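You operate a simulated robot arm through the tools that you are given. There is no shell and no other tool. Be economical: measure what you need, move in short steps, check, and stop when the job is done.

You run a simulated robot arm. Do the job below in one go: nothing can be reset, and whatever is moved stays where it is left.

Task
Measure both bushes on the board and press home the one that fits the eye.
Fine: the eye bears its size; press it flush with the table slid in, then draw the table out; the other bush stays on the board, the calipers open. Where these are worked on the way, their far stop is far enough and under half their travel is too little: press table.

The check looks at the end state, three seconds after you hand in, the way a careful person would. Anything else that was tipped, shoved, dropped, spilled or broken makes it a failure.

Robot
A 7-joint arm with a two-finger gripper, on a carriage that runs on a rail from [0.002, 0.783] to [-0.004, -1.597] (x, y) and turns from 2.827 to 8.622 rad about z. Base frame: it is fixed where the carriage stands at the start and does not move with it; the origin is on the floor, on the carriage's upright axis, x ahead of it, y to its left, z up. Units: m, rad, N and s.
Its first joint turns from -2.601 to 2.601 rad. Places, roughly: caliper head [0.6, -0.6, 0.9]; press table [0.6, -1, 0.9]; ram lever [0.8, -1.1, 1.3]; zero button [0.7, -0.5, 0.9]. Payload 2.45 kg.
Tool frame: the origin (TCP) lies between the finger pads and is the grasp point; the fingertips stand 0.026 m ahead of it; z points along the fingers, y is the line along which they close. Largest opening 0.096 m; the body of the gripper starts 0.069 m behind the TCP.
Orientation is that of the tool frame in the base frame, as [roll, pitch, yaw] about the fixed x, y, z axes, in that order (R = Rz(yaw) Ry(pitch) Rx(roll)). With the fingers straight down and closing along the base's y, the tool's x points along the base's -x, its y along +y and its z along -z.

Tools
- The arm moves only by the tool servo_tool. Its argument "deltas" is a list of rows, each an object of numbers (a shift or turn left out is 0, a gripper value left out holds the last): "tx", "ty", "tz": the shift along the tool's x, y, z in m; "rx", "ry", "rz": the turn, a rotation vector about the tool's x, y, z in rad; "jaw": the opening, from 0 (shut) to 1 (fully open). In form: [{"tx": .., "ty": .., "tz": .., "rx": .., "ry": .., "rz": .., "jaw": ..}, ...]. A call has 1 to 12 rows; each row shifts and turns the commanded pose from where the row before left it, along the tool's axes as they then stand. A row lasts 0.2 s, in which the tool goes at most 0.05 m and 0.15 rad; a call with a longer step from one row to the next is refused whole, and so is a gripper value outside its range. A pose out of reach is approached as far as the arm can. The call stops where the force on the tool passes 90 N (or 10 N more than at its start, if that is more) or the arm is blocked; 0.2 s more then pass. The fingers move at their own pace and stop on an object; they squeeze with about 35 N. The grip force told is the motor's: it shows also when the fingers shut on nothing. Time passes only in rows, and 0.2 s behind the last, so rows that do not move let the fingers close. It gives the time, the measured TCP pose, the force on the tool (base axes), the opening and the grip force at its end, in the units of the frame above (readings bear some noise), with the torque about the TCP (base axes, N m) and any sound that the robot's microphone picked up.
- Cameras (640 x 400 px; columns grow to the right, rows downward): "scene" is now at [0.0141, 0.0995, 1.6032]; the picture's right is [-0.77, -0.64, 0.00], its down [-0.28, 0.34, -0.90] and it looks along [0.58, -0.69, -0.44] (base axes); focal length 296 px, centre (320, 200). "wrist" rides on the gripper at [0.082, 0.003, -0.098] in the tool frame; the picture's right is [-0.04, 1.00, 0.00], its down [-0.73, -0.03, -0.68] and it looks along [-0.68, -0.03, 0.73] (tool axes); focal length 256 px, centre (320, 200). There is no depth. A picture from a camera that has moved, and an enlarged one, comes with that camera's place and axes in the base frame and with its lens.
- get_image(camera): a new picture of that camera. No time passes.
- raise_lower(by): slides the trunk up (or, below 0, down) by that many m; the arm and the scene camera ride with it, the base frame stays. It gives what a move gives, with no picture.
- steer(legs): drives the robot by 1 to 6 legs, each [ahead, left, turn to the left] in m, m and rad, along the robot's own axes; the way and the turn of a leg run together, so that a leg with both is an arc; at most 1.5 m and 3.142 rad a leg. The arm and the cameras ride along, it lands a little off, and it stops where it bumps. It keeps to its track: a leg is cut to what the track allows. It gives what a move gives.
- turn_head(pan, tilt): turns the head with the scene camera to pan (to the left, within 2.705 rad either way) and tilt (down, from -0.506 to 1.204), counted from straight ahead of the robot. It gives what a move gives.
- enlarge(camera, box): a new picture of the part [left, top, right, bottom] of that camera's present view, enlarged. No time passes.
- close_job(): hands the job in; it is judged then, once.

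Go step by step. Nothing tells you exact positions but the pictures and the camera data: compare them with the known pose of the tool, close in by small moves and look again before you grip or let go. The budget is 120 turns and 90 pictures, counting those below and the enlarged ones. Unless the task says otherwise, let go and move clear before handing in, and close with one line.

The tools are called by a JSON object that holds its "op" and its "data". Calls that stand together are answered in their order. servo_tool: Moves the arm, as the interface text tells. Its arguments: {"type":"object","properties":{"deltas":{"type":"array","items":{"type":"object","properties":{"tx":{"type":"number"},"ty":{"type":"number"},"tz":{"type":"number"},"rx":{"type":"number"},"ry":{"type":"number"},"rz":{"type":"number"},"jaw":{"type":"number"}}}}},"required":["deltas"]} The other tools are called the same way: raise_lower (by) slides the trunk up or down; steer (legs) drives the base; turn_head (pan, tilt) turns the head that bears the scene camera; get_image (camera) takes a picture; enlarge (camera, box) takes an enlarged picture of a part of a camera's view; close_job () hands the job in.

At the start:

```text
t: 0.0
ee_pos: [0.4455, -0.465, 0.9997]
tcp_rot: [-3.141, 0.001, 3.141]
force: [-0.1, 0.1, -0.2]
ft_torque: [-0.02, -0.05, 0.01]
gripper_width: 0.096
grip_force: 0.2
trunk travel left (down, up): [-0.575, 0.135]
robot x, y, heading: [0.0013, 0.0039, -0.0]
head pan, tilt: [-0.871, 0.454]
```

scene: 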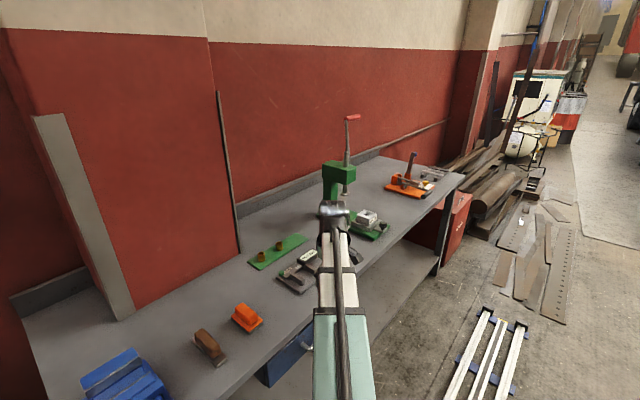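
wrist: 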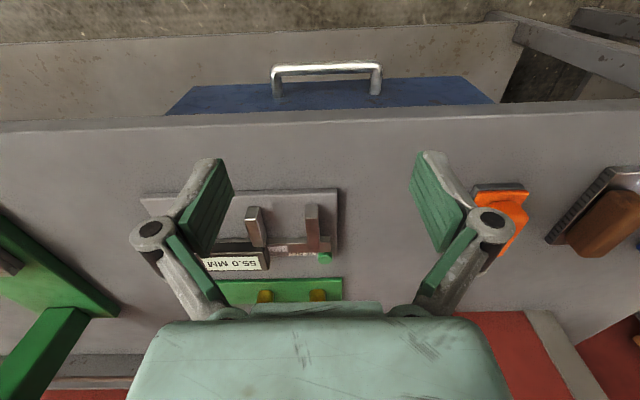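

I see the bench with a green board carrying two bushes, the calipers with a readout, and the green press further off. I'll look closer at each first.

{"op": "enlarge", "data": {"camera": "scene", "box": [230, 210, 350, 300]}}

{"op": "enlarge", "data": {"camera": "scene", "box": [300, 100, 460, 250]}}

{"op": "enlarge", "data": {"camera": "wrist", "box": [120, 170, 360, 320]}}

```text
4.44 times, centred on (290, 255) of scene
camera zoom: at [0.0141, 0.0995, 1.6032], right [-0.77, -0.64, 0.0], down [-0.28, 0.34, -0.9], along [0.58, -0.69, -0.44], focal length 1317 px, centre (453, -44)
```

zoom: 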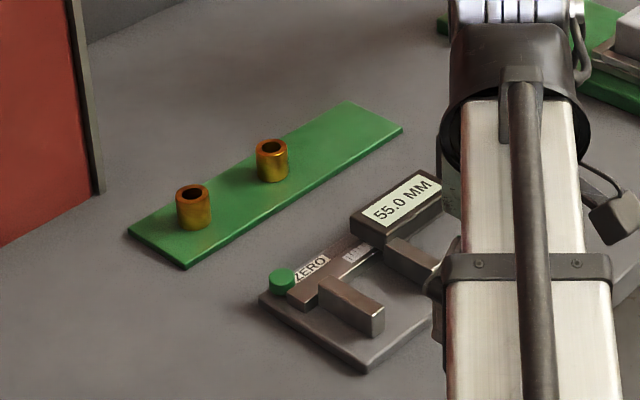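

```text
2.67 times, centred on (380, 175) of scene
camera zoom: at [0.0141, 0.0995, 1.6032], right [-0.77, -0.64, 0.0], down [-0.28, 0.34, -0.9], along [0.58, -0.69, -0.44], focal length 790 px, centre (160, 267)
```

zoom: 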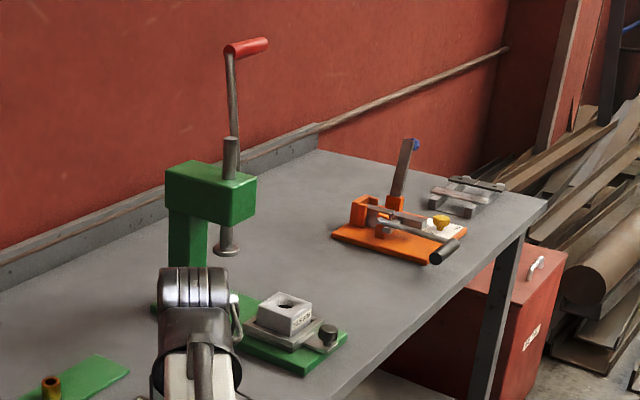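

```text
2.67 times, centred on (240, 245) of wrist
camera zoom: at [0.3646, -0.4622, 1.0984], right [0.04, 1.0, 0.0], down [0.73, -0.03, 0.68], along [0.68, -0.03, -0.73], focal length 683 px, centre (533, 80)
```

zoom: 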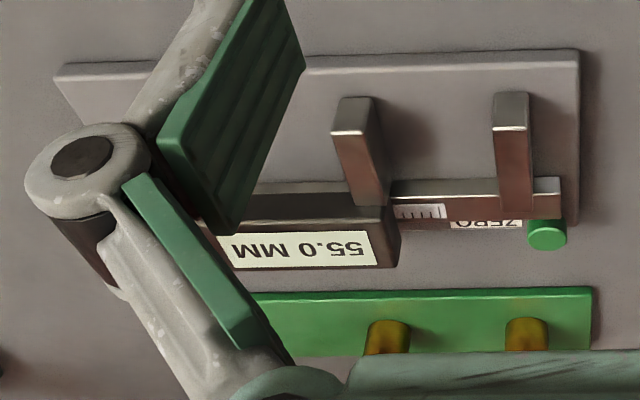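

The calipers read 55.0 mm with an open gap; the eye's label sits on the white block on the press table. I'll raise the trunk, drive along the rail and look at it.

{"op": "raise_lower", "data": {"by": 0.13}}

{"op": "steer", "data": {"legs": [[0, -0.4, 0]]}}

{"op": "turn_head", "data": {"pan": -0.7, "tilt": 0.6}}

{"op": "get_image", "data": {"camera": "scene"}}

{"op": "get_image", "data": {"camera": "wrist"}}

```text
t: 1.6
ee_pos: [0.4455, -0.466, 1.1289]
tcp_rot: [3.141, 0.001, -3.14]
force: [0.1, 0.0, 0.2]
ft_torque: [0.01, -0.05, -0.01]
gripper_width: 0.0958
grip_force: 0.0
trunk travel left (down, up): [-0.705, 0.005]
robot x, y, heading: [-0.0003, 0.0001, 0.005]
head pan, tilt: [-0.871, 0.454]
```

```text
t: 4.1
ee_pos: [0.4461, -0.8639, 1.1298]
tcp_rot: [3.14, 0.001, -3.14]
force: [-0.2, -0.2, 0.4]
ft_torque: [0.0, -0.03, 0.01]
gripper_width: 0.0959
grip_force: 0.0
trunk travel left (down, up): [-0.705, 0.005]
robot x, y, heading: [-0.006, -0.3982, 0.0]
head pan, tilt: [-0.871, 0.454]
```

```text
t: 4.8
ee_pos: [0.4464, -0.8645, 1.129]
tcp_rot: [3.141, 0.0, -3.139]
force: [-0.5, 0.5, 0.8]
ft_torque: [0.02, 0.02, -0.02]
gripper_width: 0.0959
grip_force: 0.0
trunk travel left (down, up): [-0.705, 0.005]
robot x, y, heading: [-0.0028, -0.3985, -0.002]
head pan, tilt: [-0.7, 0.6]
```

```text
84 pictures are left
camera scene: at [0.0215, -0.2865, 1.72], right [-0.64, -0.77, 0.0], down [-0.43, 0.36, -0.83], along [0.63, -0.53, -0.56], focal length 296 px, centre (320, 200)
```

scene: 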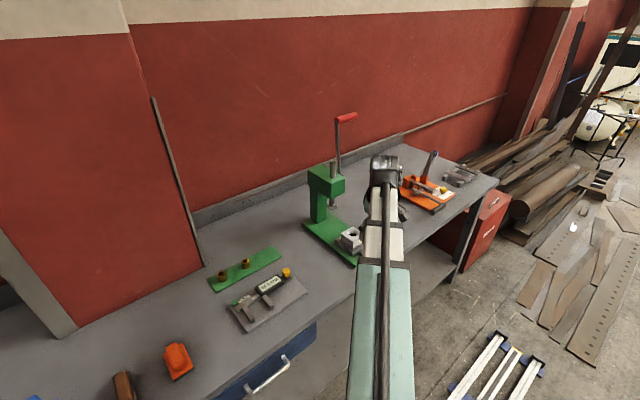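

```text
83 pictures are left
camera wrist: at [0.3645, -0.861, 1.2283], right [0.04, 1.0, 0.0], down [0.73, -0.03, 0.68], along [0.68, -0.03, -0.73], focal length 256 px, centre (320, 200)
```

wrist: 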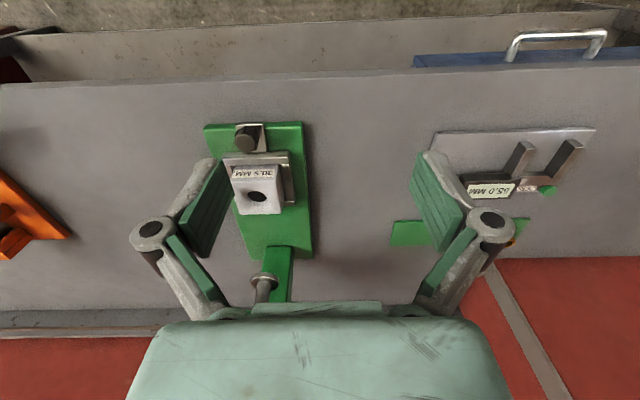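

{"op": "enlarge", "data": {"camera": "scene", "box": [205, 240, 315, 340]}}

{"op": "enlarge", "data": {"camera": "scene", "box": [290, 100, 390, 270]}}

{"op": "enlarge", "data": {"camera": "wrist", "box": [195, 115, 325, 310]}}

{"op": "enlarge", "data": {"camera": "wrist", "box": [430, 110, 600, 220]}}

```text
4.00 times, centred on (260, 290) of scene
camera zoom: at [0.0215, -0.2865, 1.72], right [-0.64, -0.77, 0.0], down [-0.43, 0.36, -0.83], along [0.63, -0.53, -0.56], focal length 1186 px, centre (560, -160)
```

zoom: 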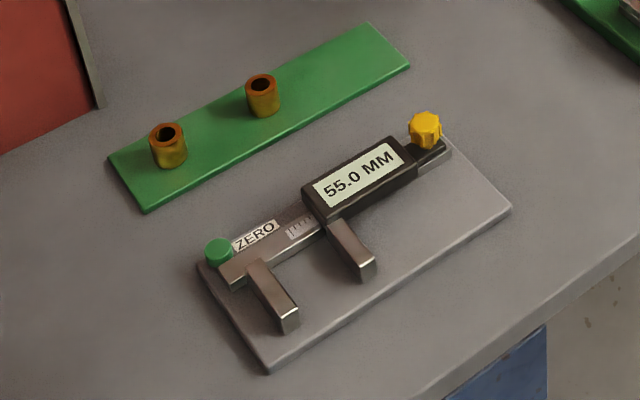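

```text
2.35 times, centred on (340, 185) of scene
camera zoom: at [0.0215, -0.2865, 1.72], right [-0.64, -0.77, 0.0], down [-0.43, 0.36, -0.83], along [0.63, -0.53, -0.56], focal length 697 px, centre (273, 235)
```

zoom: 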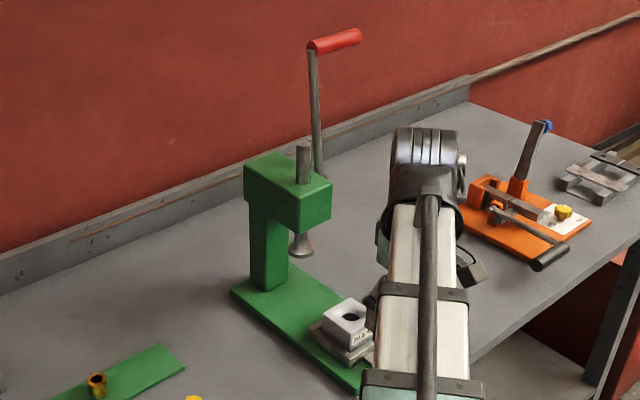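

```text
2.05 times, centred on (260, 212) of wrist
camera zoom: at [0.3645, -0.861, 1.2283], right [0.04, 1.0, 0.0], down [0.73, -0.03, 0.68], along [0.68, -0.03, -0.73], focal length 525 px, centre (443, 174)
```

zoom: 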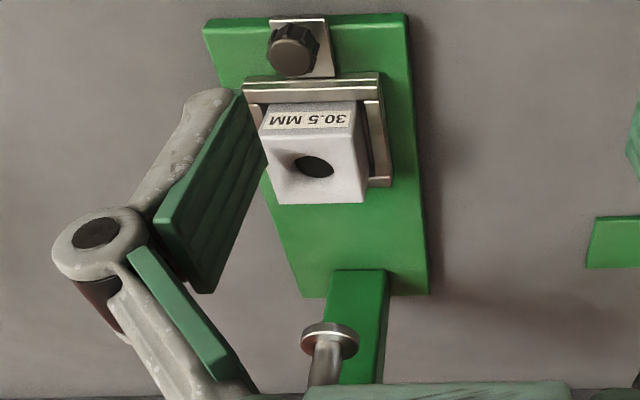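

```text
3.64 times, centred on (515, 165) of wrist
camera zoom: at [0.3645, -0.861, 1.2283], right [0.04, 1.0, 0.0], down [0.73, -0.03, 0.68], along [0.68, -0.03, -0.73], focal length 931 px, centre (-389, 327)
```

zoom: 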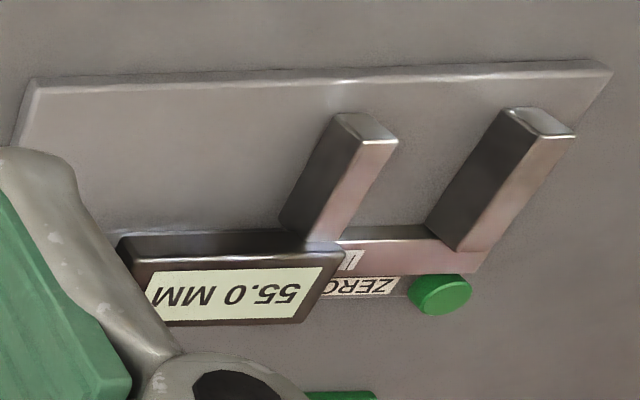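

The eye is marked 30.5 mm; the bushes stand near (0.814, -0.488) and (0.813, -0.585) with tops at z≈0.896. I'll bring the wrist camera over the calipers to see the yellow knob and jaws.

{"op": "servo_tool", "data": {"deltas": [{"ty": 0.049}, {"ty": 0.049}, {"ty": 0.049}, {"ty": 0.049}, {"ty": 0.049}, {"ty": 0.045}, {"tz": 0.04, "tx": -0.02}, {"tz": 0.04}]}}

{"op": "get_image", "data": {"camera": "wrist"}}

{"op": "turn_head", "data": {"pan": -0.3, "tilt": 0.75}}

{"op": "get_image", "data": {"camera": "scene"}}

```text
t: 6.6
ee_pos: [0.4758, -0.5775, 1.0523]
tcp_rot: [3.141, 0.0, -3.141]
force: [-0.5, -0.3, -0.8]
ft_torque: [-0.01, -0.01, 0.0]
gripper_width: 0.0959
grip_force: 0.1
out of reach, approached as far as the arm can: row 6
trunk travel left (down, up): [-0.705, 0.005]
robot x, y, heading: [0.0001, -0.3954, 0.003]
head pan, tilt: [-0.7, 0.6]
```

```text
78 pictures are left
camera wrist: at [0.3949, -0.5756, 1.1508], right [0.04, 1.0, 0.0], down [0.73, -0.03, 0.68], along [0.68, -0.03, -0.73], focal length 256 px, centre (320, 200)
```

wrist: 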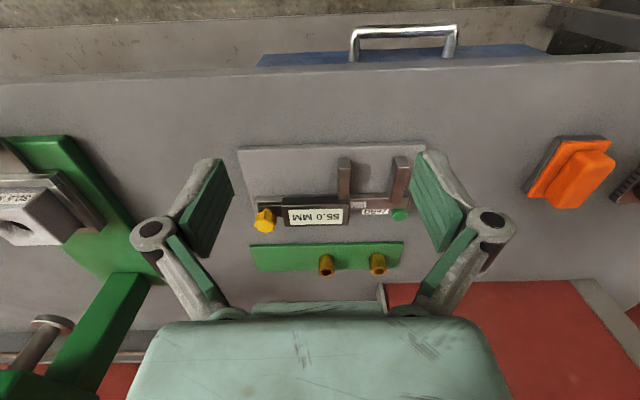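

```text
t: 7.5
ee_pos: [0.4763, -0.5789, 1.0526]
tcp_rot: [-3.141, -0.001, -3.14]
force: [-0.9, -0.4, 0.1]
ft_torque: [0.0, 0.02, 0.01]
gripper_width: 0.096
grip_force: 0.1
trunk travel left (down, up): [-0.705, 0.005]
robot x, y, heading: [-0.0037, -0.3982, 0.003]
head pan, tilt: [-0.3, 0.75]
```

```text
77 pictures are left
camera scene: at [0.033, -0.2541, 1.7071], right [-0.29, -0.96, 0.0], down [-0.65, 0.2, -0.73], along [0.7, -0.22, -0.68], focal length 296 px, centre (320, 200)
```

scene: 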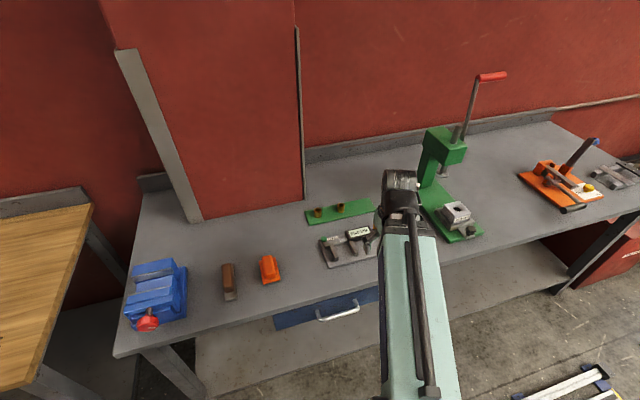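

{"op": "enlarge", "data": {"camera": "wrist", "box": [235, 135, 425, 280]}}

{"op": "enlarge", "data": {"camera": "scene", "box": [295, 190, 385, 280]}}

{"op": "enlarge", "data": {"camera": "scene", "box": [410, 60, 520, 250]}}

```text
2.76 times, centred on (330, 208) of wrist
camera zoom: at [0.3946, -0.5758, 1.1516], right [0.04, 1.0, 0.0], down [0.73, -0.03, 0.68], along [0.68, -0.03, -0.73], focal length 706 px, centre (292, 179)
```

zoom: 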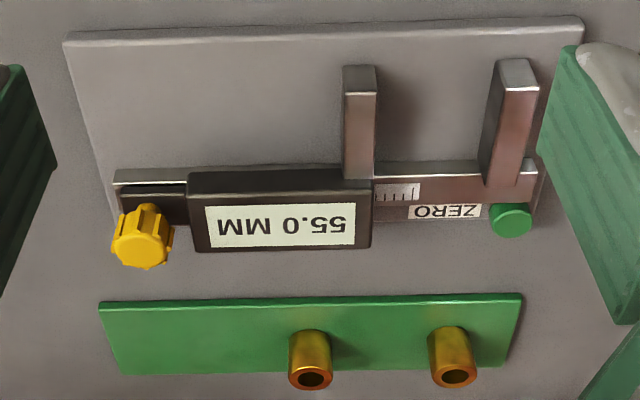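

```text
4.44 times, centred on (340, 235) of scene
camera zoom: at [0.033, -0.2541, 1.7071], right [-0.29, -0.96, 0.0], down [-0.65, 0.2, -0.73], along [0.7, -0.22, -0.68], focal length 1317 px, centre (231, 44)
```

zoom: 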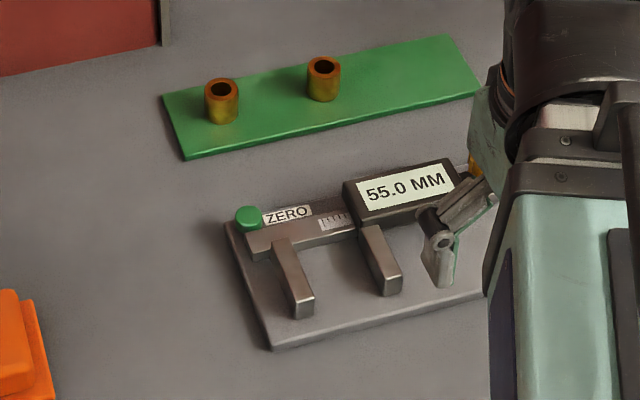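

```text
2.11 times, centred on (465, 155) of scene
camera zoom: at [0.033, -0.2541, 1.7071], right [-0.29, -0.96, 0.0], down [-0.65, 0.2, -0.73], along [0.7, -0.22, -0.68], focal length 624 px, centre (15, 295)
```

zoom: 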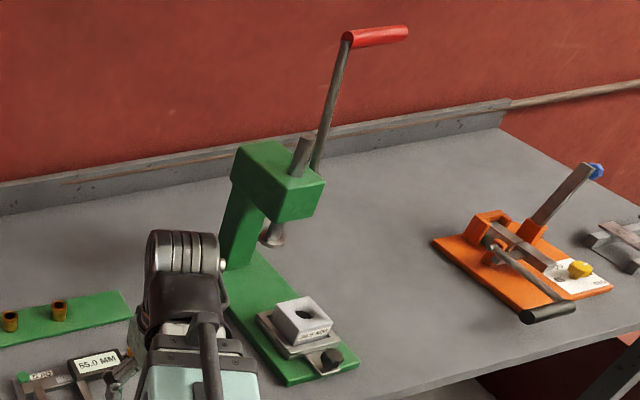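

The yellow knob stands on the sliding head's tail at about (0.655, -0.663, 0.91) and looks like its handle. I'll turn the tool a quarter so the fingers can straddle it along x.

{"op": "servo_tool", "data": {"deltas": [{"rz": -0.1428}, {"rz": -0.1428}, {"rz": -0.1428}, {"rz": -0.1428}, {"rz": -0.1428}, {"rz": -0.1428}, {"rz": -0.1428}, {"rz": -0.1428}, {"rz": -0.1428}, {"rz": -0.1428}, {"rz": -0.1428}]}}

```text
t: 9.8
ee_pos: [0.4754, -0.5794, 1.0545]
tcp_rot: [3.141, 0.0, -1.567]
force: [-0.1, 0.3, -0.5]
ft_torque: [-0.02, 0.04, 0.0]
gripper_width: 0.0958
grip_force: 0.0
trunk travel left (down, up): [-0.705, 0.005]
robot x, y, heading: [0.0017, -0.3975, 0.002]
head pan, tilt: [-0.3, 0.75]
```

{"op": "servo_tool", "data": {"deltas": [{"ty": -0.045, "tx": 0.02}, {"ty": -0.045, "tx": 0.02}, {"ty": -0.045, "tx": 0.02}, {"ty": -0.045, "tx": 0.023}, {"tz": 0.04}]}}

{"op": "get_image", "data": {"camera": "wrist"}}

{"op": "enlarge", "data": {"camera": "scene", "box": [295, 170, 445, 280]}}

```text
refused: row 4 steps farther than a row can; nothing moved
```

```text
73 pictures are left
camera wrist: at [0.473, -0.6605, 1.1525], right [-1.0, 0.04, 0.0], down [0.03, 0.73, 0.68], along [0.02, 0.68, -0.73], focal length 256 px, centre (320, 200)
```

wrist: 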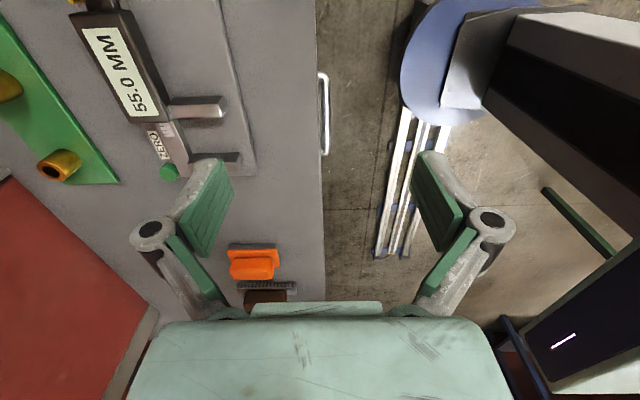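

```text
3.64 times, centred on (370, 225) of scene
camera zoom: at [0.033, -0.254, 1.7071], right [-0.29, -0.96, 0.0], down [-0.65, 0.2, -0.73], along [0.7, -0.21, -0.68], focal length 1078 px, centre (138, 109)
```

zoom: 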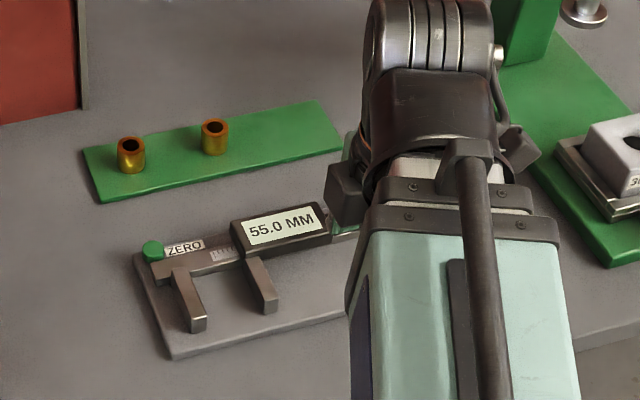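

{"op": "servo_tool", "data": {"deltas": [{"ty": -0.045, "tx": 0.02}, {"ty": -0.045, "tx": 0.02}, {"ty": -0.045, "tx": 0.02}, {"ty": -0.045, "tx": 0.02}, {"tz": 0.04}]}}

{"op": "get_image", "data": {"camera": "wrist"}}

```text
t: 11.1
ee_pos: [0.6557, -0.6564, 1.0134]
tcp_rot: [3.141, 0.001, -1.569]
force: [1.4, 0.3, 0.4]
ft_torque: [0.0, 0.01, 0.01]
gripper_width: 0.096
grip_force: 0.2
trunk travel left (down, up): [-0.705, 0.005]
robot x, y, heading: [0.0024, -0.3975, 0.0]
head pan, tilt: [-0.3, 0.75]
```

```text
71 pictures are left
camera wrist: at [0.653, -0.7393, 1.1117], right [-1.0, 0.04, 0.0], down [0.03, 0.73, 0.68], along [0.03, 0.68, -0.73], focal length 256 px, centre (320, 200)
```

wrist: 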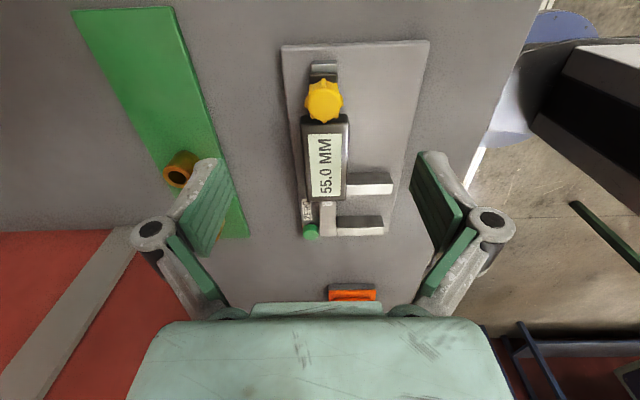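

The knob is centred at about (0.654, -0.661). I'll descend around it and close.

{"op": "servo_tool", "data": {"deltas": [{"tx": 0.005, "ty": 0.002, "tz": 0.03}, {"tz": 0.03}, {"tz": 0.03}, {}, {"jaw": 0}, {}, {}]}}

{"op": "get_image", "data": {"camera": "wrist"}}

```text
t: 12.7
ee_pos: [0.6528, -0.6625, 0.9241]
tcp_rot: [-3.141, -0.001, -1.568]
force: [-8.4, 0.1, 3.1]
ft_torque: [-0.16, 0.21, -0.04]
gripper_width: 0.0246
grip_force: 44.5
trunk travel left (down, up): [-0.705, 0.005]
robot x, y, heading: [-0.0023, -0.4017, 0.001]
head pan, tilt: [-0.3, 0.75]
```

```text
70 pictures are left
camera wrist: at [0.6498, -0.7447, 1.022], right [-1.0, 0.04, 0.0], down [0.03, 0.73, 0.68], along [0.03, 0.68, -0.73], focal length 256 px, centre (320, 200)
```

wrist: 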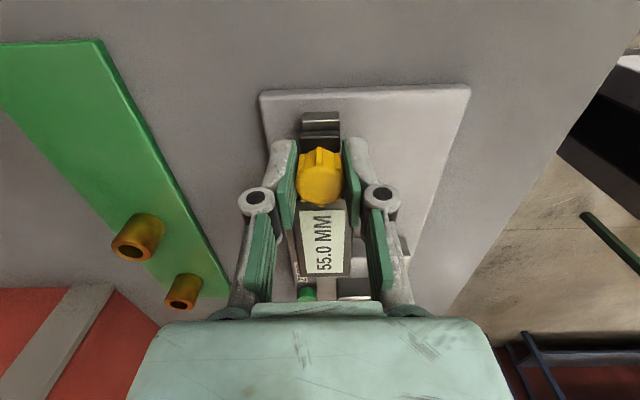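

Knob is gripped (24.6 mm). I'll slide the head gently toward the fixed jaw.

{"op": "servo_tool", "data": {"deltas": [{"tx": -0.005}, {"tx": -0.005}, {"tx": -0.01}, {}]}}

{"op": "get_image", "data": {"camera": "wrist"}}

```text
t: 13.7
ee_pos: [0.6526, -0.6426, 0.9241]
tcp_rot: [-3.141, -0.001, -1.569]
force: [-11.3, -0.6, -2.0]
ft_torque: [-0.47, 0.25, 0.03]
gripper_width: 0.0247
grip_force: 44.9
trunk travel left (down, up): [-0.705, 0.005]
robot x, y, heading: [-0.0026, -0.4019, 0.0]
head pan, tilt: [-0.3, 0.75]
```

```text
69 pictures are left
camera wrist: at [0.6499, -0.7245, 1.022], right [-1.0, 0.04, 0.0], down [0.03, 0.73, 0.68], along [0.03, 0.68, -0.73], focal length 256 px, centre (320, 200)
```

wrist: 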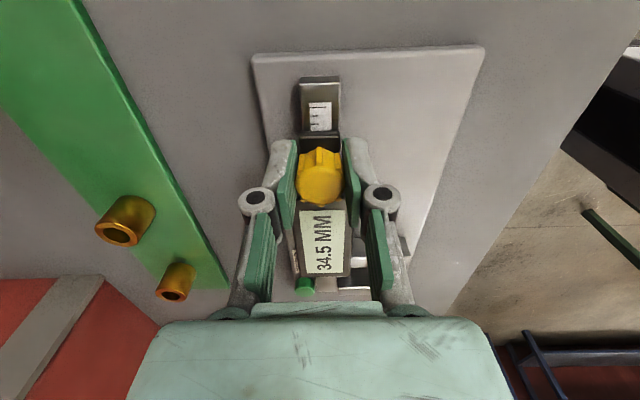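

It slides freely (34.5). I'll close on to the stop to check the zero.

{"op": "servo_tool", "data": {"deltas": [{"tx": -0.01}, {"tx": -0.01}, {"tx": -0.005}, {"tx": -0.003}, {"tx": -0.003}, {"tx": -0.003}, {"tx": -0.002}, {"tx": -0.002}, {}]}}

{"op": "get_image", "data": {"camera": "wrist"}}

```text
t: 15.7
ee_pos: [0.6535, -0.6072, 0.9238]
tcp_rot: [-3.142, 0.001, -1.572]
force: [-17.0, -14.2, -10.3]
ft_torque: [0.5, 0.43, 0.05]
gripper_width: 0.0247
grip_force: 45.6
trunk travel left (down, up): [-0.705, 0.005]
robot x, y, heading: [0.0013, -0.3996, 0.003]
head pan, tilt: [-0.3, 0.75]
```

```text
68 pictures are left
camera wrist: at [0.6499, -0.6893, 1.0221], right [-1.0, 0.04, 0.0], down [0.03, 0.73, 0.68], along [0.03, 0.68, -0.73], focal length 256 px, centre (320, 200)
```

wrist: 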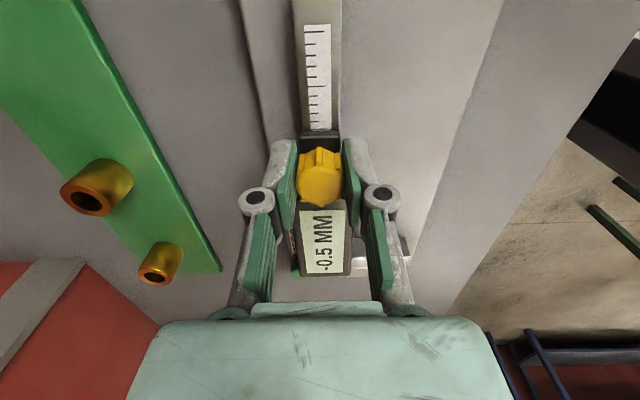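

{"op": "enlarge", "data": {"camera": "wrist", "box": [280, 190, 370, 290]}}

{"op": "servo_tool", "data": {"deltas": [{"tx": -0.002}, {"tx": -0.001}, {}]}}

{"op": "enlarge", "data": {"camera": "wrist", "box": [280, 190, 370, 290]}}

```text
4.00 times, centred on (325, 240) of wrist
camera zoom: at [0.6499, -0.6893, 1.0221], right [-1.0, 0.04, 0.0], down [0.03, 0.73, 0.68], along [0.03, 0.68, -0.73], focal length 1024 px, centre (300, 40)
```

zoom: 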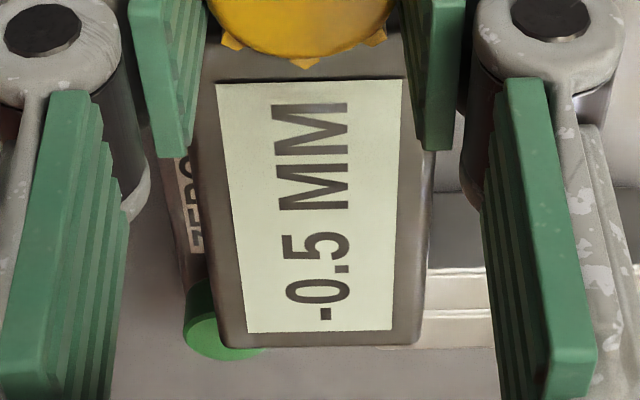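

```text
t: 16.4
ee_pos: [0.6532, -0.6068, 0.9223]
tcp_rot: [-3.141, -0.006, -1.572]
force: [-13.6, -29.9, -5.3]
ft_torque: [-0.06, 0.24, 0.04]
gripper_width: 0.0248
grip_force: 45.1
trunk travel left (down, up): [-0.705, 0.005]
robot x, y, heading: [0.0005, -0.3985, 0.001]
head pan, tilt: [-0.3, 0.75]
```

```text
4.00 times, centred on (325, 240) of wrist
camera zoom: at [0.6499, -0.6883, 1.0226], right [-1.0, 0.04, 0.0], down [0.03, 0.74, 0.67], along [0.03, 0.67, -0.74], focal length 1024 px, centre (300, 40)
```

zoom: 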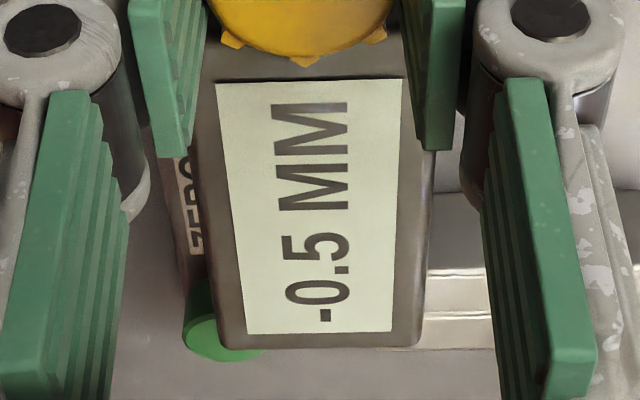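

Fully shut it reads -0.5, so the zero is off. I'll let go, lift, and press the green zero button near (0.679, -0.470) with shut fingers.

{"op": "servo_tool", "data": {"deltas": [{"tx": 0.002}, {"jaw": 0.6}, {}, {"tz": -0.04}, {"tz": -0.04, "jaw": 0}, {"tx": -0.04}, {"tx": -0.04}, {"tx": -0.04, "ty": -0.014}, {"tx": -0.022, "ty": -0.015}, {}]}}

{"op": "get_image", "data": {"camera": "scene"}}

{"op": "get_image", "data": {"camera": "wrist"}}

```text
t: 18.6
ee_pos: [0.683, -0.4607, 1.004]
tcp_rot: [-3.14, 0.0, -1.567]
force: [-0.2, 0.1, 0.9]
ft_torque: [-0.01, 0.0, -0.05]
gripper_width: 0.0
grip_force: 28.1
trunk travel left (down, up): [-0.705, 0.005]
robot x, y, heading: [-0.0076, -0.3956, 0.002]
head pan, tilt: [-0.3, 0.75]
```

```text
65 pictures are left
camera scene: at [0.0331, -0.254, 1.7071], right [-0.29, -0.96, 0.0], down [-0.65, 0.2, -0.73], along [0.7, -0.21, -0.68], focal length 296 px, centre (320, 200)
```

scene: 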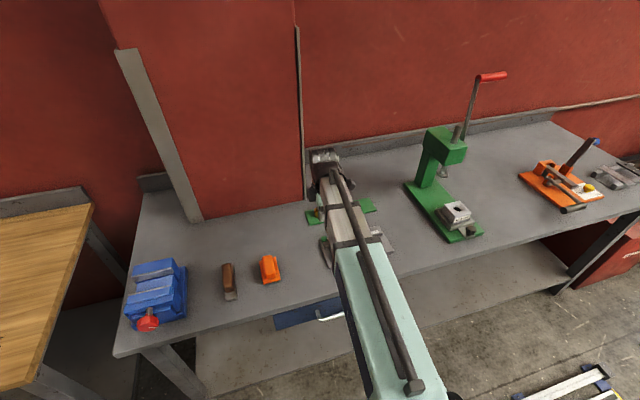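

```text
64 pictures are left
camera wrist: at [0.68, -0.5436, 1.1024], right [-1.0, 0.04, 0.0], down [0.03, 0.73, 0.68], along [0.03, 0.68, -0.73], focal length 256 px, centre (320, 200)
```

wrist: 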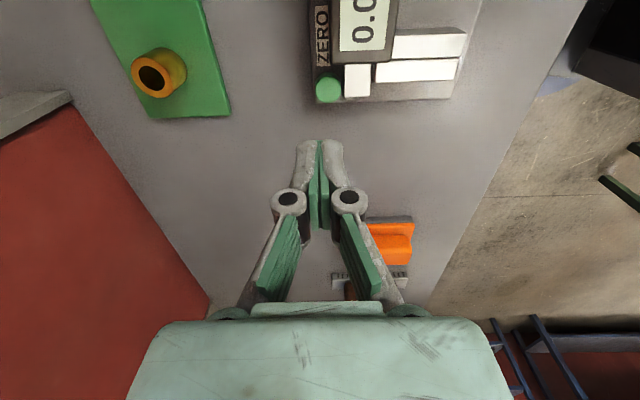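

{"op": "enlarge", "data": {"camera": "wrist", "box": [290, 0, 480, 120]}}

```text
3.33 times, centred on (385, 60) of wrist
camera zoom: at [0.68, -0.5436, 1.1024], right [-1.0, 0.04, 0.0], down [0.03, 0.73, 0.68], along [0.03, 0.68, -0.73], focal length 853 px, centre (103, 667)
```

zoom: 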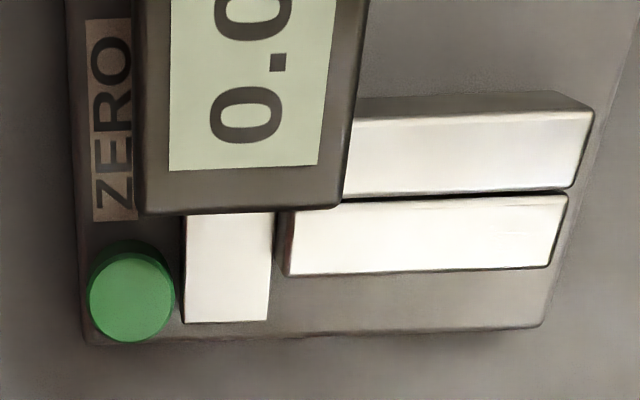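

Letting go left the head ~0.5 mm off shut. I'll push it fully shut with the closed fingers against the knob's back, which leaves it there when I withdraw.

{"op": "servo_tool", "data": {"deltas": [{"tx": 0.048}, {"tx": 0.048}, {"tx": 0.048, "ty": 0.01}, {"tx": 0.04, "ty": 0.02}, {"tx": 0.015}, {"tz": 0.045}, {"tz": 0.04}, {"tx": -0.015}, {"tx": -0.005}, {"tx": -0.003}, {"tx": -0.003}, {}]}}

{"op": "get_image", "data": {"camera": "wrist"}}

```text
t: 21.2
ee_pos: [0.6511, -0.6343, 0.9198]
tcp_rot: [-3.141, 0.001, -1.568]
force: [-0.1, -0.2, 0.4]
ft_torque: [0.01, 0.02, 0.03]
gripper_width: 0.0
grip_force: 28.7
trunk travel left (down, up): [-0.705, 0.005]
robot x, y, heading: [-0.0016, -0.4024, 0.006]
head pan, tilt: [-0.3, 0.75]
```

```text
62 pictures are left
camera wrist: at [0.6496, -0.7166, 1.0171], right [-1.0, 0.04, 0.0], down [0.03, 0.73, 0.68], along [0.03, 0.68, -0.73], focal length 256 px, centre (320, 200)
```

wrist: 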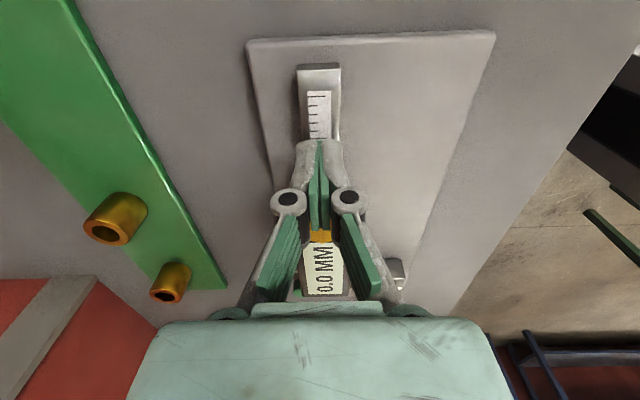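

{"op": "servo_tool", "data": {"deltas": [{"tx": -0.003}, {"tx": -0.002}, {"tx": -0.002}, {}]}}

{"op": "enlarge", "data": {"camera": "wrist", "box": [280, 220, 370, 300]}}

```text
t: 22.2
ee_pos: [0.6524, -0.6291, 0.9198]
tcp_rot: [-3.141, -0.004, -1.569]
force: [-0.7, -8.0, -0.9]
ft_torque: [-0.1, -0.03, 0.01]
gripper_width: 0.0058
grip_force: 28.7
trunk travel left (down, up): [-0.705, 0.005]
robot x, y, heading: [0.001, -0.3978, 0.007]
head pan, tilt: [-0.3, 0.75]
```

```text
5.00 times, centred on (325, 260) of wrist
camera zoom: at [0.6499, -0.7115, 1.0173], right [-1.0, 0.04, 0.0], down [0.03, 0.73, 0.68], along [0.03, 0.68, -0.73], focal length 1280 px, centre (295, -100)
```

zoom: 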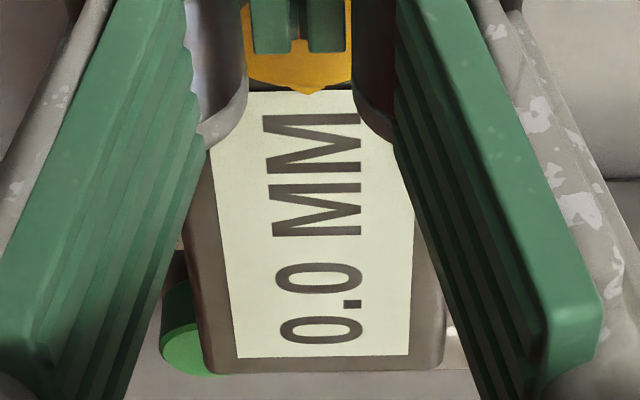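

{"op": "servo_tool", "data": {"deltas": [{"tx": -0.003}, {"tx": -0.003}, {}]}}

{"op": "enlarge", "data": {"camera": "wrist", "box": [280, 220, 370, 300]}}

```text
t: 23.1
ee_pos: [0.6532, -0.6298, 0.9184]
tcp_rot: [-3.139, -0.006, -1.571]
force: [6.2, -41.6, 9.6]
ft_torque: [-0.15, -0.24, -0.06]
gripper_width: 0.0061
grip_force: 28.8
trunk travel left (down, up): [-0.705, 0.005]
robot x, y, heading: [-0.0025, -0.3951, -0.001]
head pan, tilt: [-0.3, 0.75]
```

```text
5.00 times, centred on (325, 260) of wrist
camera zoom: at [0.6496, -0.7101, 1.0179], right [-1.0, 0.04, 0.0], down [0.03, 0.74, 0.67], along [0.03, 0.67, -0.74], focal length 1280 px, centre (295, -100)
```

zoom: 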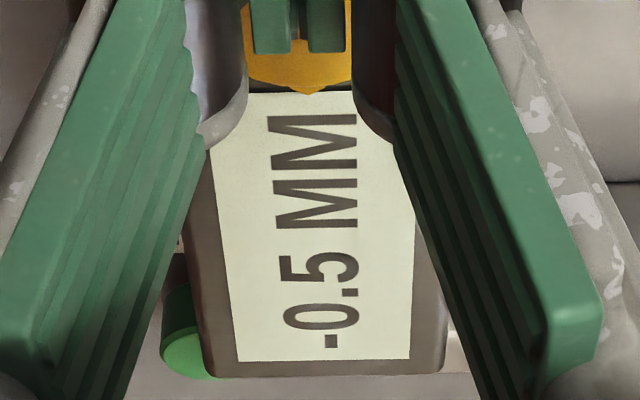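

{"op": "servo_tool", "data": {"deltas": [{"tx": 0.006}, {"tx": 0.015}, {"tz": -0.04, "tx": 0.02}, {}]}}

{"op": "get_image", "data": {"camera": "wrist"}}

```text
t: 24.1
ee_pos: [0.653, -0.6614, 0.9579]
tcp_rot: [3.141, 0.0, -1.569]
force: [-0.6, 0.7, -0.7]
ft_torque: [0.05, 0.02, 0.0]
gripper_width: 0.0003
grip_force: 28.1
trunk travel left (down, up): [-0.705, 0.005]
robot x, y, heading: [-0.0021, -0.4008, 0.001]
head pan, tilt: [-0.3, 0.75]
```

```text
59 pictures are left
camera wrist: at [0.65, -0.7441, 1.0572], right [-1.0, 0.04, 0.0], down [0.03, 0.73, 0.68], along [0.03, 0.68, -0.73], focal length 256 px, centre (320, 200)
```

wrist: 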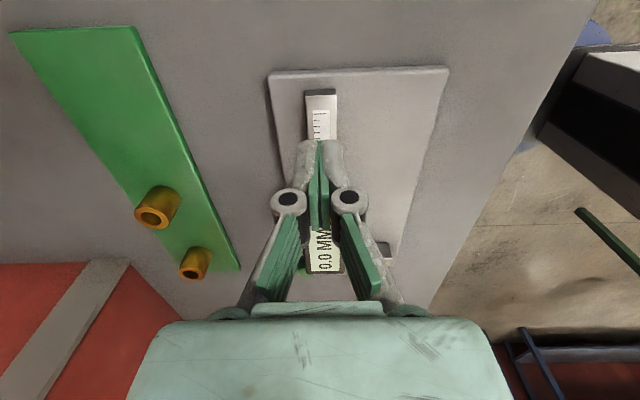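

It springs back to 0.0 unloaded, so the zero is true and the stop is merely soft. Now I'll reopen the head to about 50 mm by the knob.

{"op": "servo_tool", "data": {"deltas": [{"tz": -0.03, "jaw": 0.8}, {"tx": -0.03}, {"tx": -0.024}, {"tz": 0.035}, {"tz": 0.03, "jaw": 0}, {}, {}, {"tx": 0.01}, {"tx": 0.015}, {"tx": 0.015}, {"tx": 0.013}, {}]}}

{"op": "get_image", "data": {"camera": "wrist"}}

```text
t: 26.6
ee_pos: [0.6532, -0.6613, 0.925]
tcp_rot: [-3.139, 0.001, -1.569]
force: [11.4, -0.7, 29.3]
ft_torque: [0.46, -0.28, -0.05]
gripper_width: 0.0249
grip_force: 44.8
trunk travel left (down, up): [-0.705, 0.005]
robot x, y, heading: [-0.0004, -0.4001, -0.002]
head pan, tilt: [-0.3, 0.75]
```

```text
58 pictures are left
camera wrist: at [0.6496, -0.7435, 1.0236], right [-1.0, 0.04, 0.0], down [0.03, 0.73, 0.68], along [0.03, 0.68, -0.73], focal length 256 px, centre (320, 200)
```

wrist: 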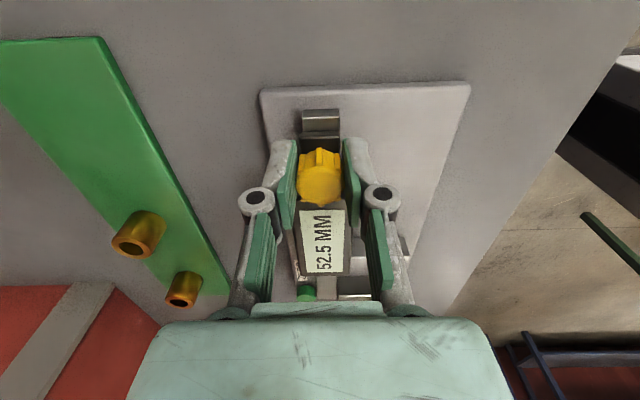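

Open at 52.5; I'll draw it the last bit, let go, and move above the nearer-left bush at (0.814, -0.488).

{"op": "servo_tool", "data": {"deltas": [{"tx": 0.0025}, {"jaw": 0.6}, {}, {"tz": -0.045}, {"tz": -0.03, "jaw": 0.6}, {"tx": -0.035, "ty": -0.032}, {"tx": -0.035, "ty": -0.032}, {"tx": -0.035, "ty": -0.032}, {"tx": -0.035, "ty": -0.032}, {"tx": -0.035, "ty": -0.032}, {}]}}

{"op": "get_image", "data": {"camera": "wrist"}}

{"op": "enlarge", "data": {"camera": "scene", "box": [270, 140, 430, 280]}}

```text
t: 29.1
ee_pos: [0.8135, -0.4876, 0.9982]
tcp_rot: [-3.14, 0.001, -1.57]
force: [0.2, -0.1, 0.3]
ft_torque: [-0.03, 0.0, 0.01]
gripper_width: 0.0573
grip_force: 0.0
trunk travel left (down, up): [-0.705, 0.005]
robot x, y, heading: [0.002, -0.4013, -0.001]
head pan, tilt: [-0.3, 0.75]
```

```text
57 pictures are left
camera wrist: at [0.8104, -0.5693, 1.0974], right [-1.0, 0.04, 0.0], down [0.03, 0.73, 0.68], along [0.03, 0.68, -0.73], focal length 256 px, centre (320, 200)
```

wrist: 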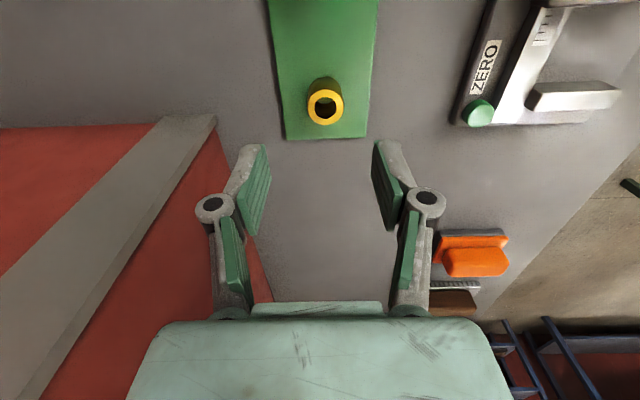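

```text
2.86 times, centred on (350, 210) of scene
camera zoom: at [0.0332, -0.2539, 1.7071], right [-0.29, -0.96, 0.0], down [-0.65, 0.2, -0.73], along [0.7, -0.22, -0.68], focal length 847 px, centre (234, 171)
```

zoom: 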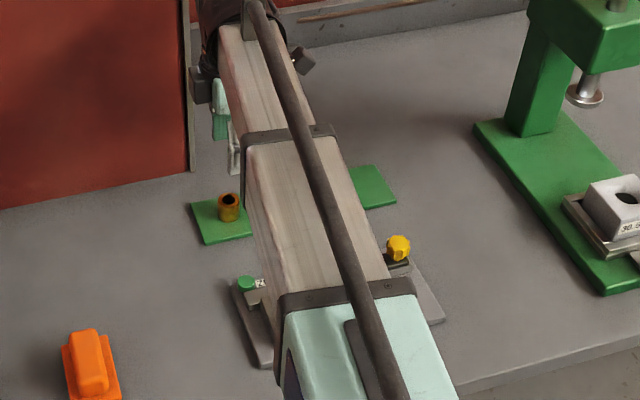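

The bush lies under the tool within ~2 mm. Descending and gripping.

{"op": "servo_tool", "data": {"deltas": [{"ty": 0.002, "tx": -0.001, "tz": 0.035}, {"tz": 0.035}, {"tz": 0.029}, {}, {"jaw": 0}, {}, {}]}}

{"op": "get_image", "data": {"camera": "wrist"}}

```text
t: 30.6
ee_pos: [0.8108, -0.4883, 0.8993]
tcp_rot: [3.14, 0.0, -1.57]
force: [-1.4, 0.1, 0.4]
ft_torque: [0.01, -0.02, 0.0]
gripper_width: 0.0291
grip_force: 34.5
trunk travel left (down, up): [-0.705, 0.005]
robot x, y, heading: [-0.0021, -0.3989, 0.002]
head pan, tilt: [-0.3, 0.75]
```

```text
55 pictures are left
camera wrist: at [0.8078, -0.5695, 0.9977], right [-1.0, 0.04, 0.0], down [0.03, 0.73, 0.68], along [0.03, 0.68, -0.73], focal length 256 px, centre (320, 200)
```

wrist: 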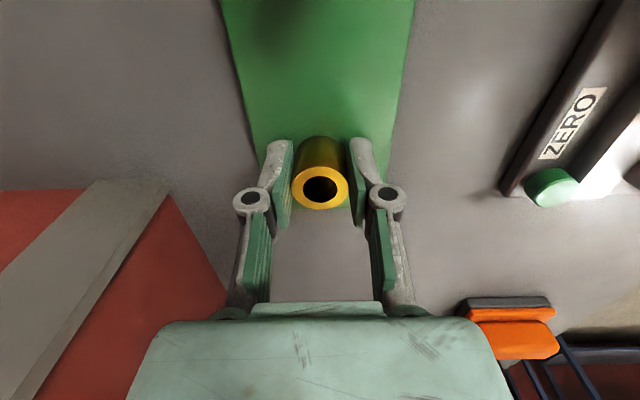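

Gripped at ~29.1 mm. Lifting and moving it over the caliper gap.

{"op": "servo_tool", "data": {"deltas": [{"tz": -0.04}, {"tz": -0.05}, {"ty": 0.045, "tx": 0.006}, {"ty": 0.045, "tx": 0.006}, {"ty": 0.045, "tx": 0.006}, {"ty": 0.045, "tx": 0.006}, {"ty": 0.029, "tx": 0.003}, {}]}}

{"op": "get_image", "data": {"camera": "wrist"}}

{"op": "enlarge", "data": {"camera": "scene", "box": [270, 140, 430, 280]}}

```text
t: 32.5
ee_pos: [0.6007, -0.5142, 0.9898]
tcp_rot: [3.141, 0.0, -1.569]
force: [0.2, 0.2, -1.1]
ft_torque: [0.01, 0.01, 0.01]
gripper_width: 0.0289
grip_force: 34.6
trunk travel left (down, up): [-0.705, 0.005]
robot x, y, heading: [0.0, -0.3985, 0.001]
head pan, tilt: [-0.3, 0.75]
```

```text
54 pictures are left
camera wrist: at [0.5984, -0.5971, 1.0876], right [-1.0, 0.04, 0.0], down [0.03, 0.73, 0.68], along [0.03, 0.68, -0.73], focal length 256 px, centre (320, 200)
```

wrist: 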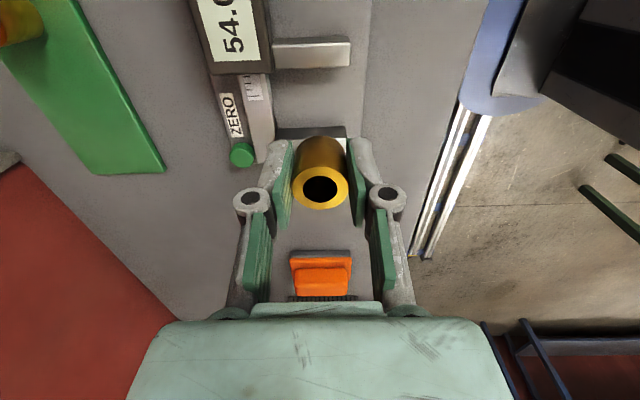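

```text
2.86 times, centred on (350, 210) of scene
camera zoom: at [0.033, -0.2541, 1.7071], right [-0.29, -0.96, 0.0], down [-0.65, 0.2, -0.73], along [0.7, -0.21, -0.68], focal length 847 px, centre (234, 171)
```

zoom: 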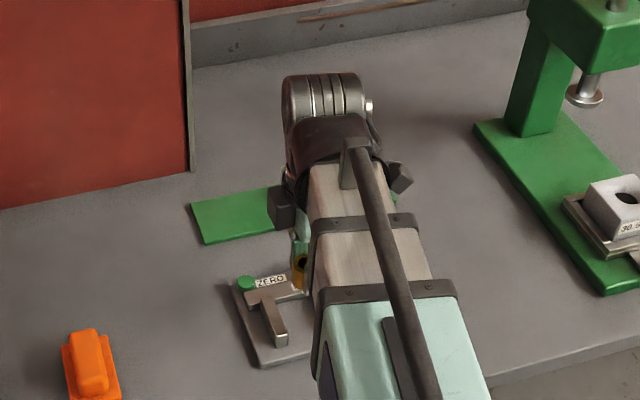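

The bush hangs well inside the gap (jaws at about y -0.541 and -0.485). Lowering until it touches the plate.

{"op": "servo_tool", "data": {"deltas": [{"tz": 0.04}, {"tz": 0.035}, {"tz": 0.002}, {"tz": 0.002}, {"tz": 0.002}, {"tz": 0.002}, {}]}}

{"op": "get_image", "data": {"camera": "wrist"}}

```text
t: 34.0
ee_pos: [0.6014, -0.5146, 0.9067]
tcp_rot: [3.141, 0.001, -1.57]
force: [0.2, 1.0, -0.7]
ft_torque: [-0.01, 0.02, 0.0]
gripper_width: 0.0291
grip_force: 35.0
trunk travel left (down, up): [-0.705, 0.005]
robot x, y, heading: [0.0013, -0.3995, 0.003]
head pan, tilt: [-0.3, 0.75]
```

```text
52 pictures are left
camera wrist: at [0.5988, -0.5976, 1.0051], right [-1.0, 0.04, 0.0], down [0.03, 0.73, 0.68], along [0.03, 0.68, -0.73], focal length 256 px, centre (320, 200)
```

wrist: 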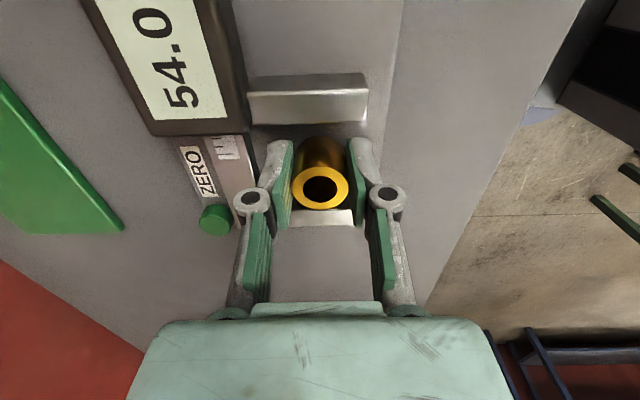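

{"op": "servo_tool", "data": {"deltas": [{"tz": 0.002}, {"tz": 0.0015}, {"tz": 0.0015}, {}]}}

```text
t: 35.0
ee_pos: [0.6012, -0.5149, 0.9035]
tcp_rot: [-3.141, 0.001, -1.569]
force: [3.4, -0.9, 20.9]
ft_torque: [0.06, -0.09, -0.02]
gripper_width: 0.0288
grip_force: 34.6
trunk travel left (down, up): [-0.705, 0.005]
robot x, y, heading: [-0.003, -0.4032, 0.002]
head pan, tilt: [-0.3, 0.75]
```

The bush stands on the plate (20 N contact). Releasing, lifting, and going to the knob.

{"op": "servo_tool", "data": {"deltas": [{"tz": -0.001}, {"jaw": 0.43}, {}, {"tz": -0.03}, {"tz": -0.045}, {"tx": 0.04, "ty": -0.015, "jaw": 0.6}, {"tx": 0.04, "ty": -0.015}, {"tx": 0.04, "ty": -0.015}, {"tx": 0.027, "ty": -0.007}, {}]}}

{"op": "get_image", "data": {"camera": "wrist"}}

```text
t: 37.2
ee_pos: [0.6542, -0.6624, 0.9778]
tcp_rot: [3.141, 0.0, -1.569]
force: [-0.5, 0.1, 0.6]
ft_torque: [0.0, -0.02, -0.02]
gripper_width: 0.0576
grip_force: 0.0
trunk travel left (down, up): [-0.705, 0.005]
robot x, y, heading: [-0.0007, -0.4008, 0.003]
head pan, tilt: [-0.3, 0.75]
```

```text
51 pictures are left
camera wrist: at [0.6517, -0.744, 1.0765], right [-1.0, 0.04, 0.0], down [0.03, 0.73, 0.68], along [0.03, 0.68, -0.73], focal length 256 px, centre (320, 200)
```

wrist: 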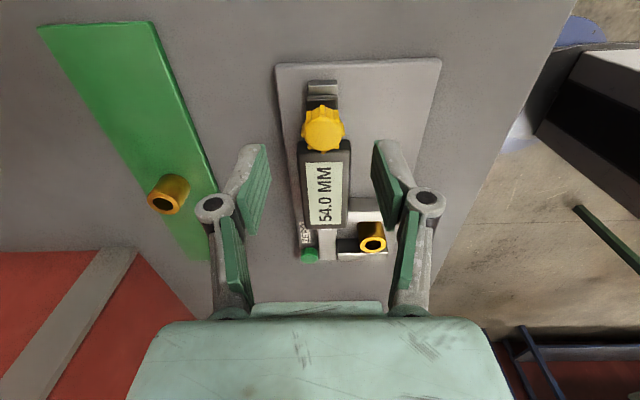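

Gripping the knob and closing onto the bush.

{"op": "servo_tool", "data": {"deltas": [{"tx": 0.001, "ty": 0.001, "tz": 0.03}, {"tz": 0.025}, {"jaw": 0}, {}, {}, {"tx": -0.008}, {"tx": -0.008}, {"tx": -0.003}, {"tx": -0.003}, {"tx": -0.0015}, {}]}}

{"op": "get_image", "data": {"camera": "wrist"}}

```text
t: 39.6
ee_pos: [0.652, -0.6396, 0.9233]
tcp_rot: [3.14, 0.002, -1.571]
force: [-5.1, -0.5, -1.6]
ft_torque: [-0.42, 0.09, 0.0]
gripper_width: 0.0249
grip_force: 45.4
trunk travel left (down, up): [-0.705, 0.005]
robot x, y, heading: [-0.002, -0.4023, 0.002]
head pan, tilt: [-0.3, 0.75]
```

```text
50 pictures are left
camera wrist: at [0.6498, -0.7218, 1.0209], right [-1.0, 0.04, 0.0], down [0.03, 0.73, 0.68], along [0.03, 0.68, -0.73], focal length 256 px, centre (320, 200)
```

wrist: 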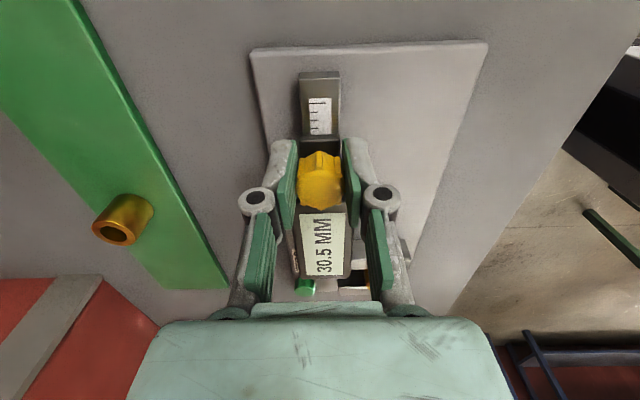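

{"op": "servo_tool", "data": {"deltas": [{"tx": -0.001}, {"tx": -0.001}, {}]}}

{"op": "enlarge", "data": {"camera": "wrist", "box": [280, 200, 400, 300]}}

```text
t: 40.5
ee_pos: [0.6531, -0.6397, 0.9219]
tcp_rot: [3.141, 0.001, -1.571]
force: [-3.5, -7.0, -2.0]
ft_torque: [0.19, 0.12, 0.01]
gripper_width: 0.0249
grip_force: 44.8
trunk travel left (down, up): [-0.705, 0.005]
robot x, y, heading: [0.0005, -0.4003, -0.002]
head pan, tilt: [-0.3, 0.75]
```

```text
4.00 times, centred on (340, 250) of wrist
camera zoom: at [0.6498, -0.7207, 1.021], right [-1.0, 0.04, 0.0], down [0.03, 0.73, 0.68], along [0.03, 0.68, -0.73], focal length 1024 px, centre (240, 0)
```

zoom: 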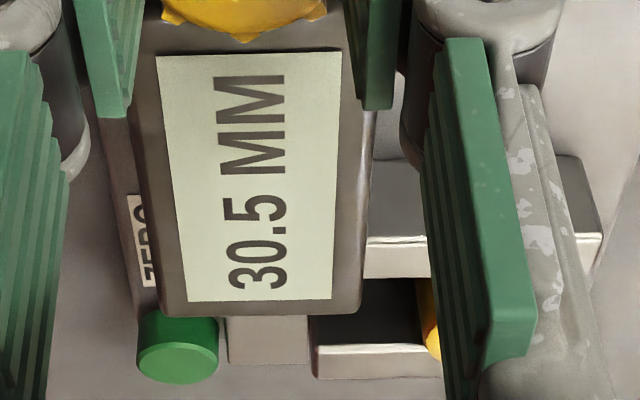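

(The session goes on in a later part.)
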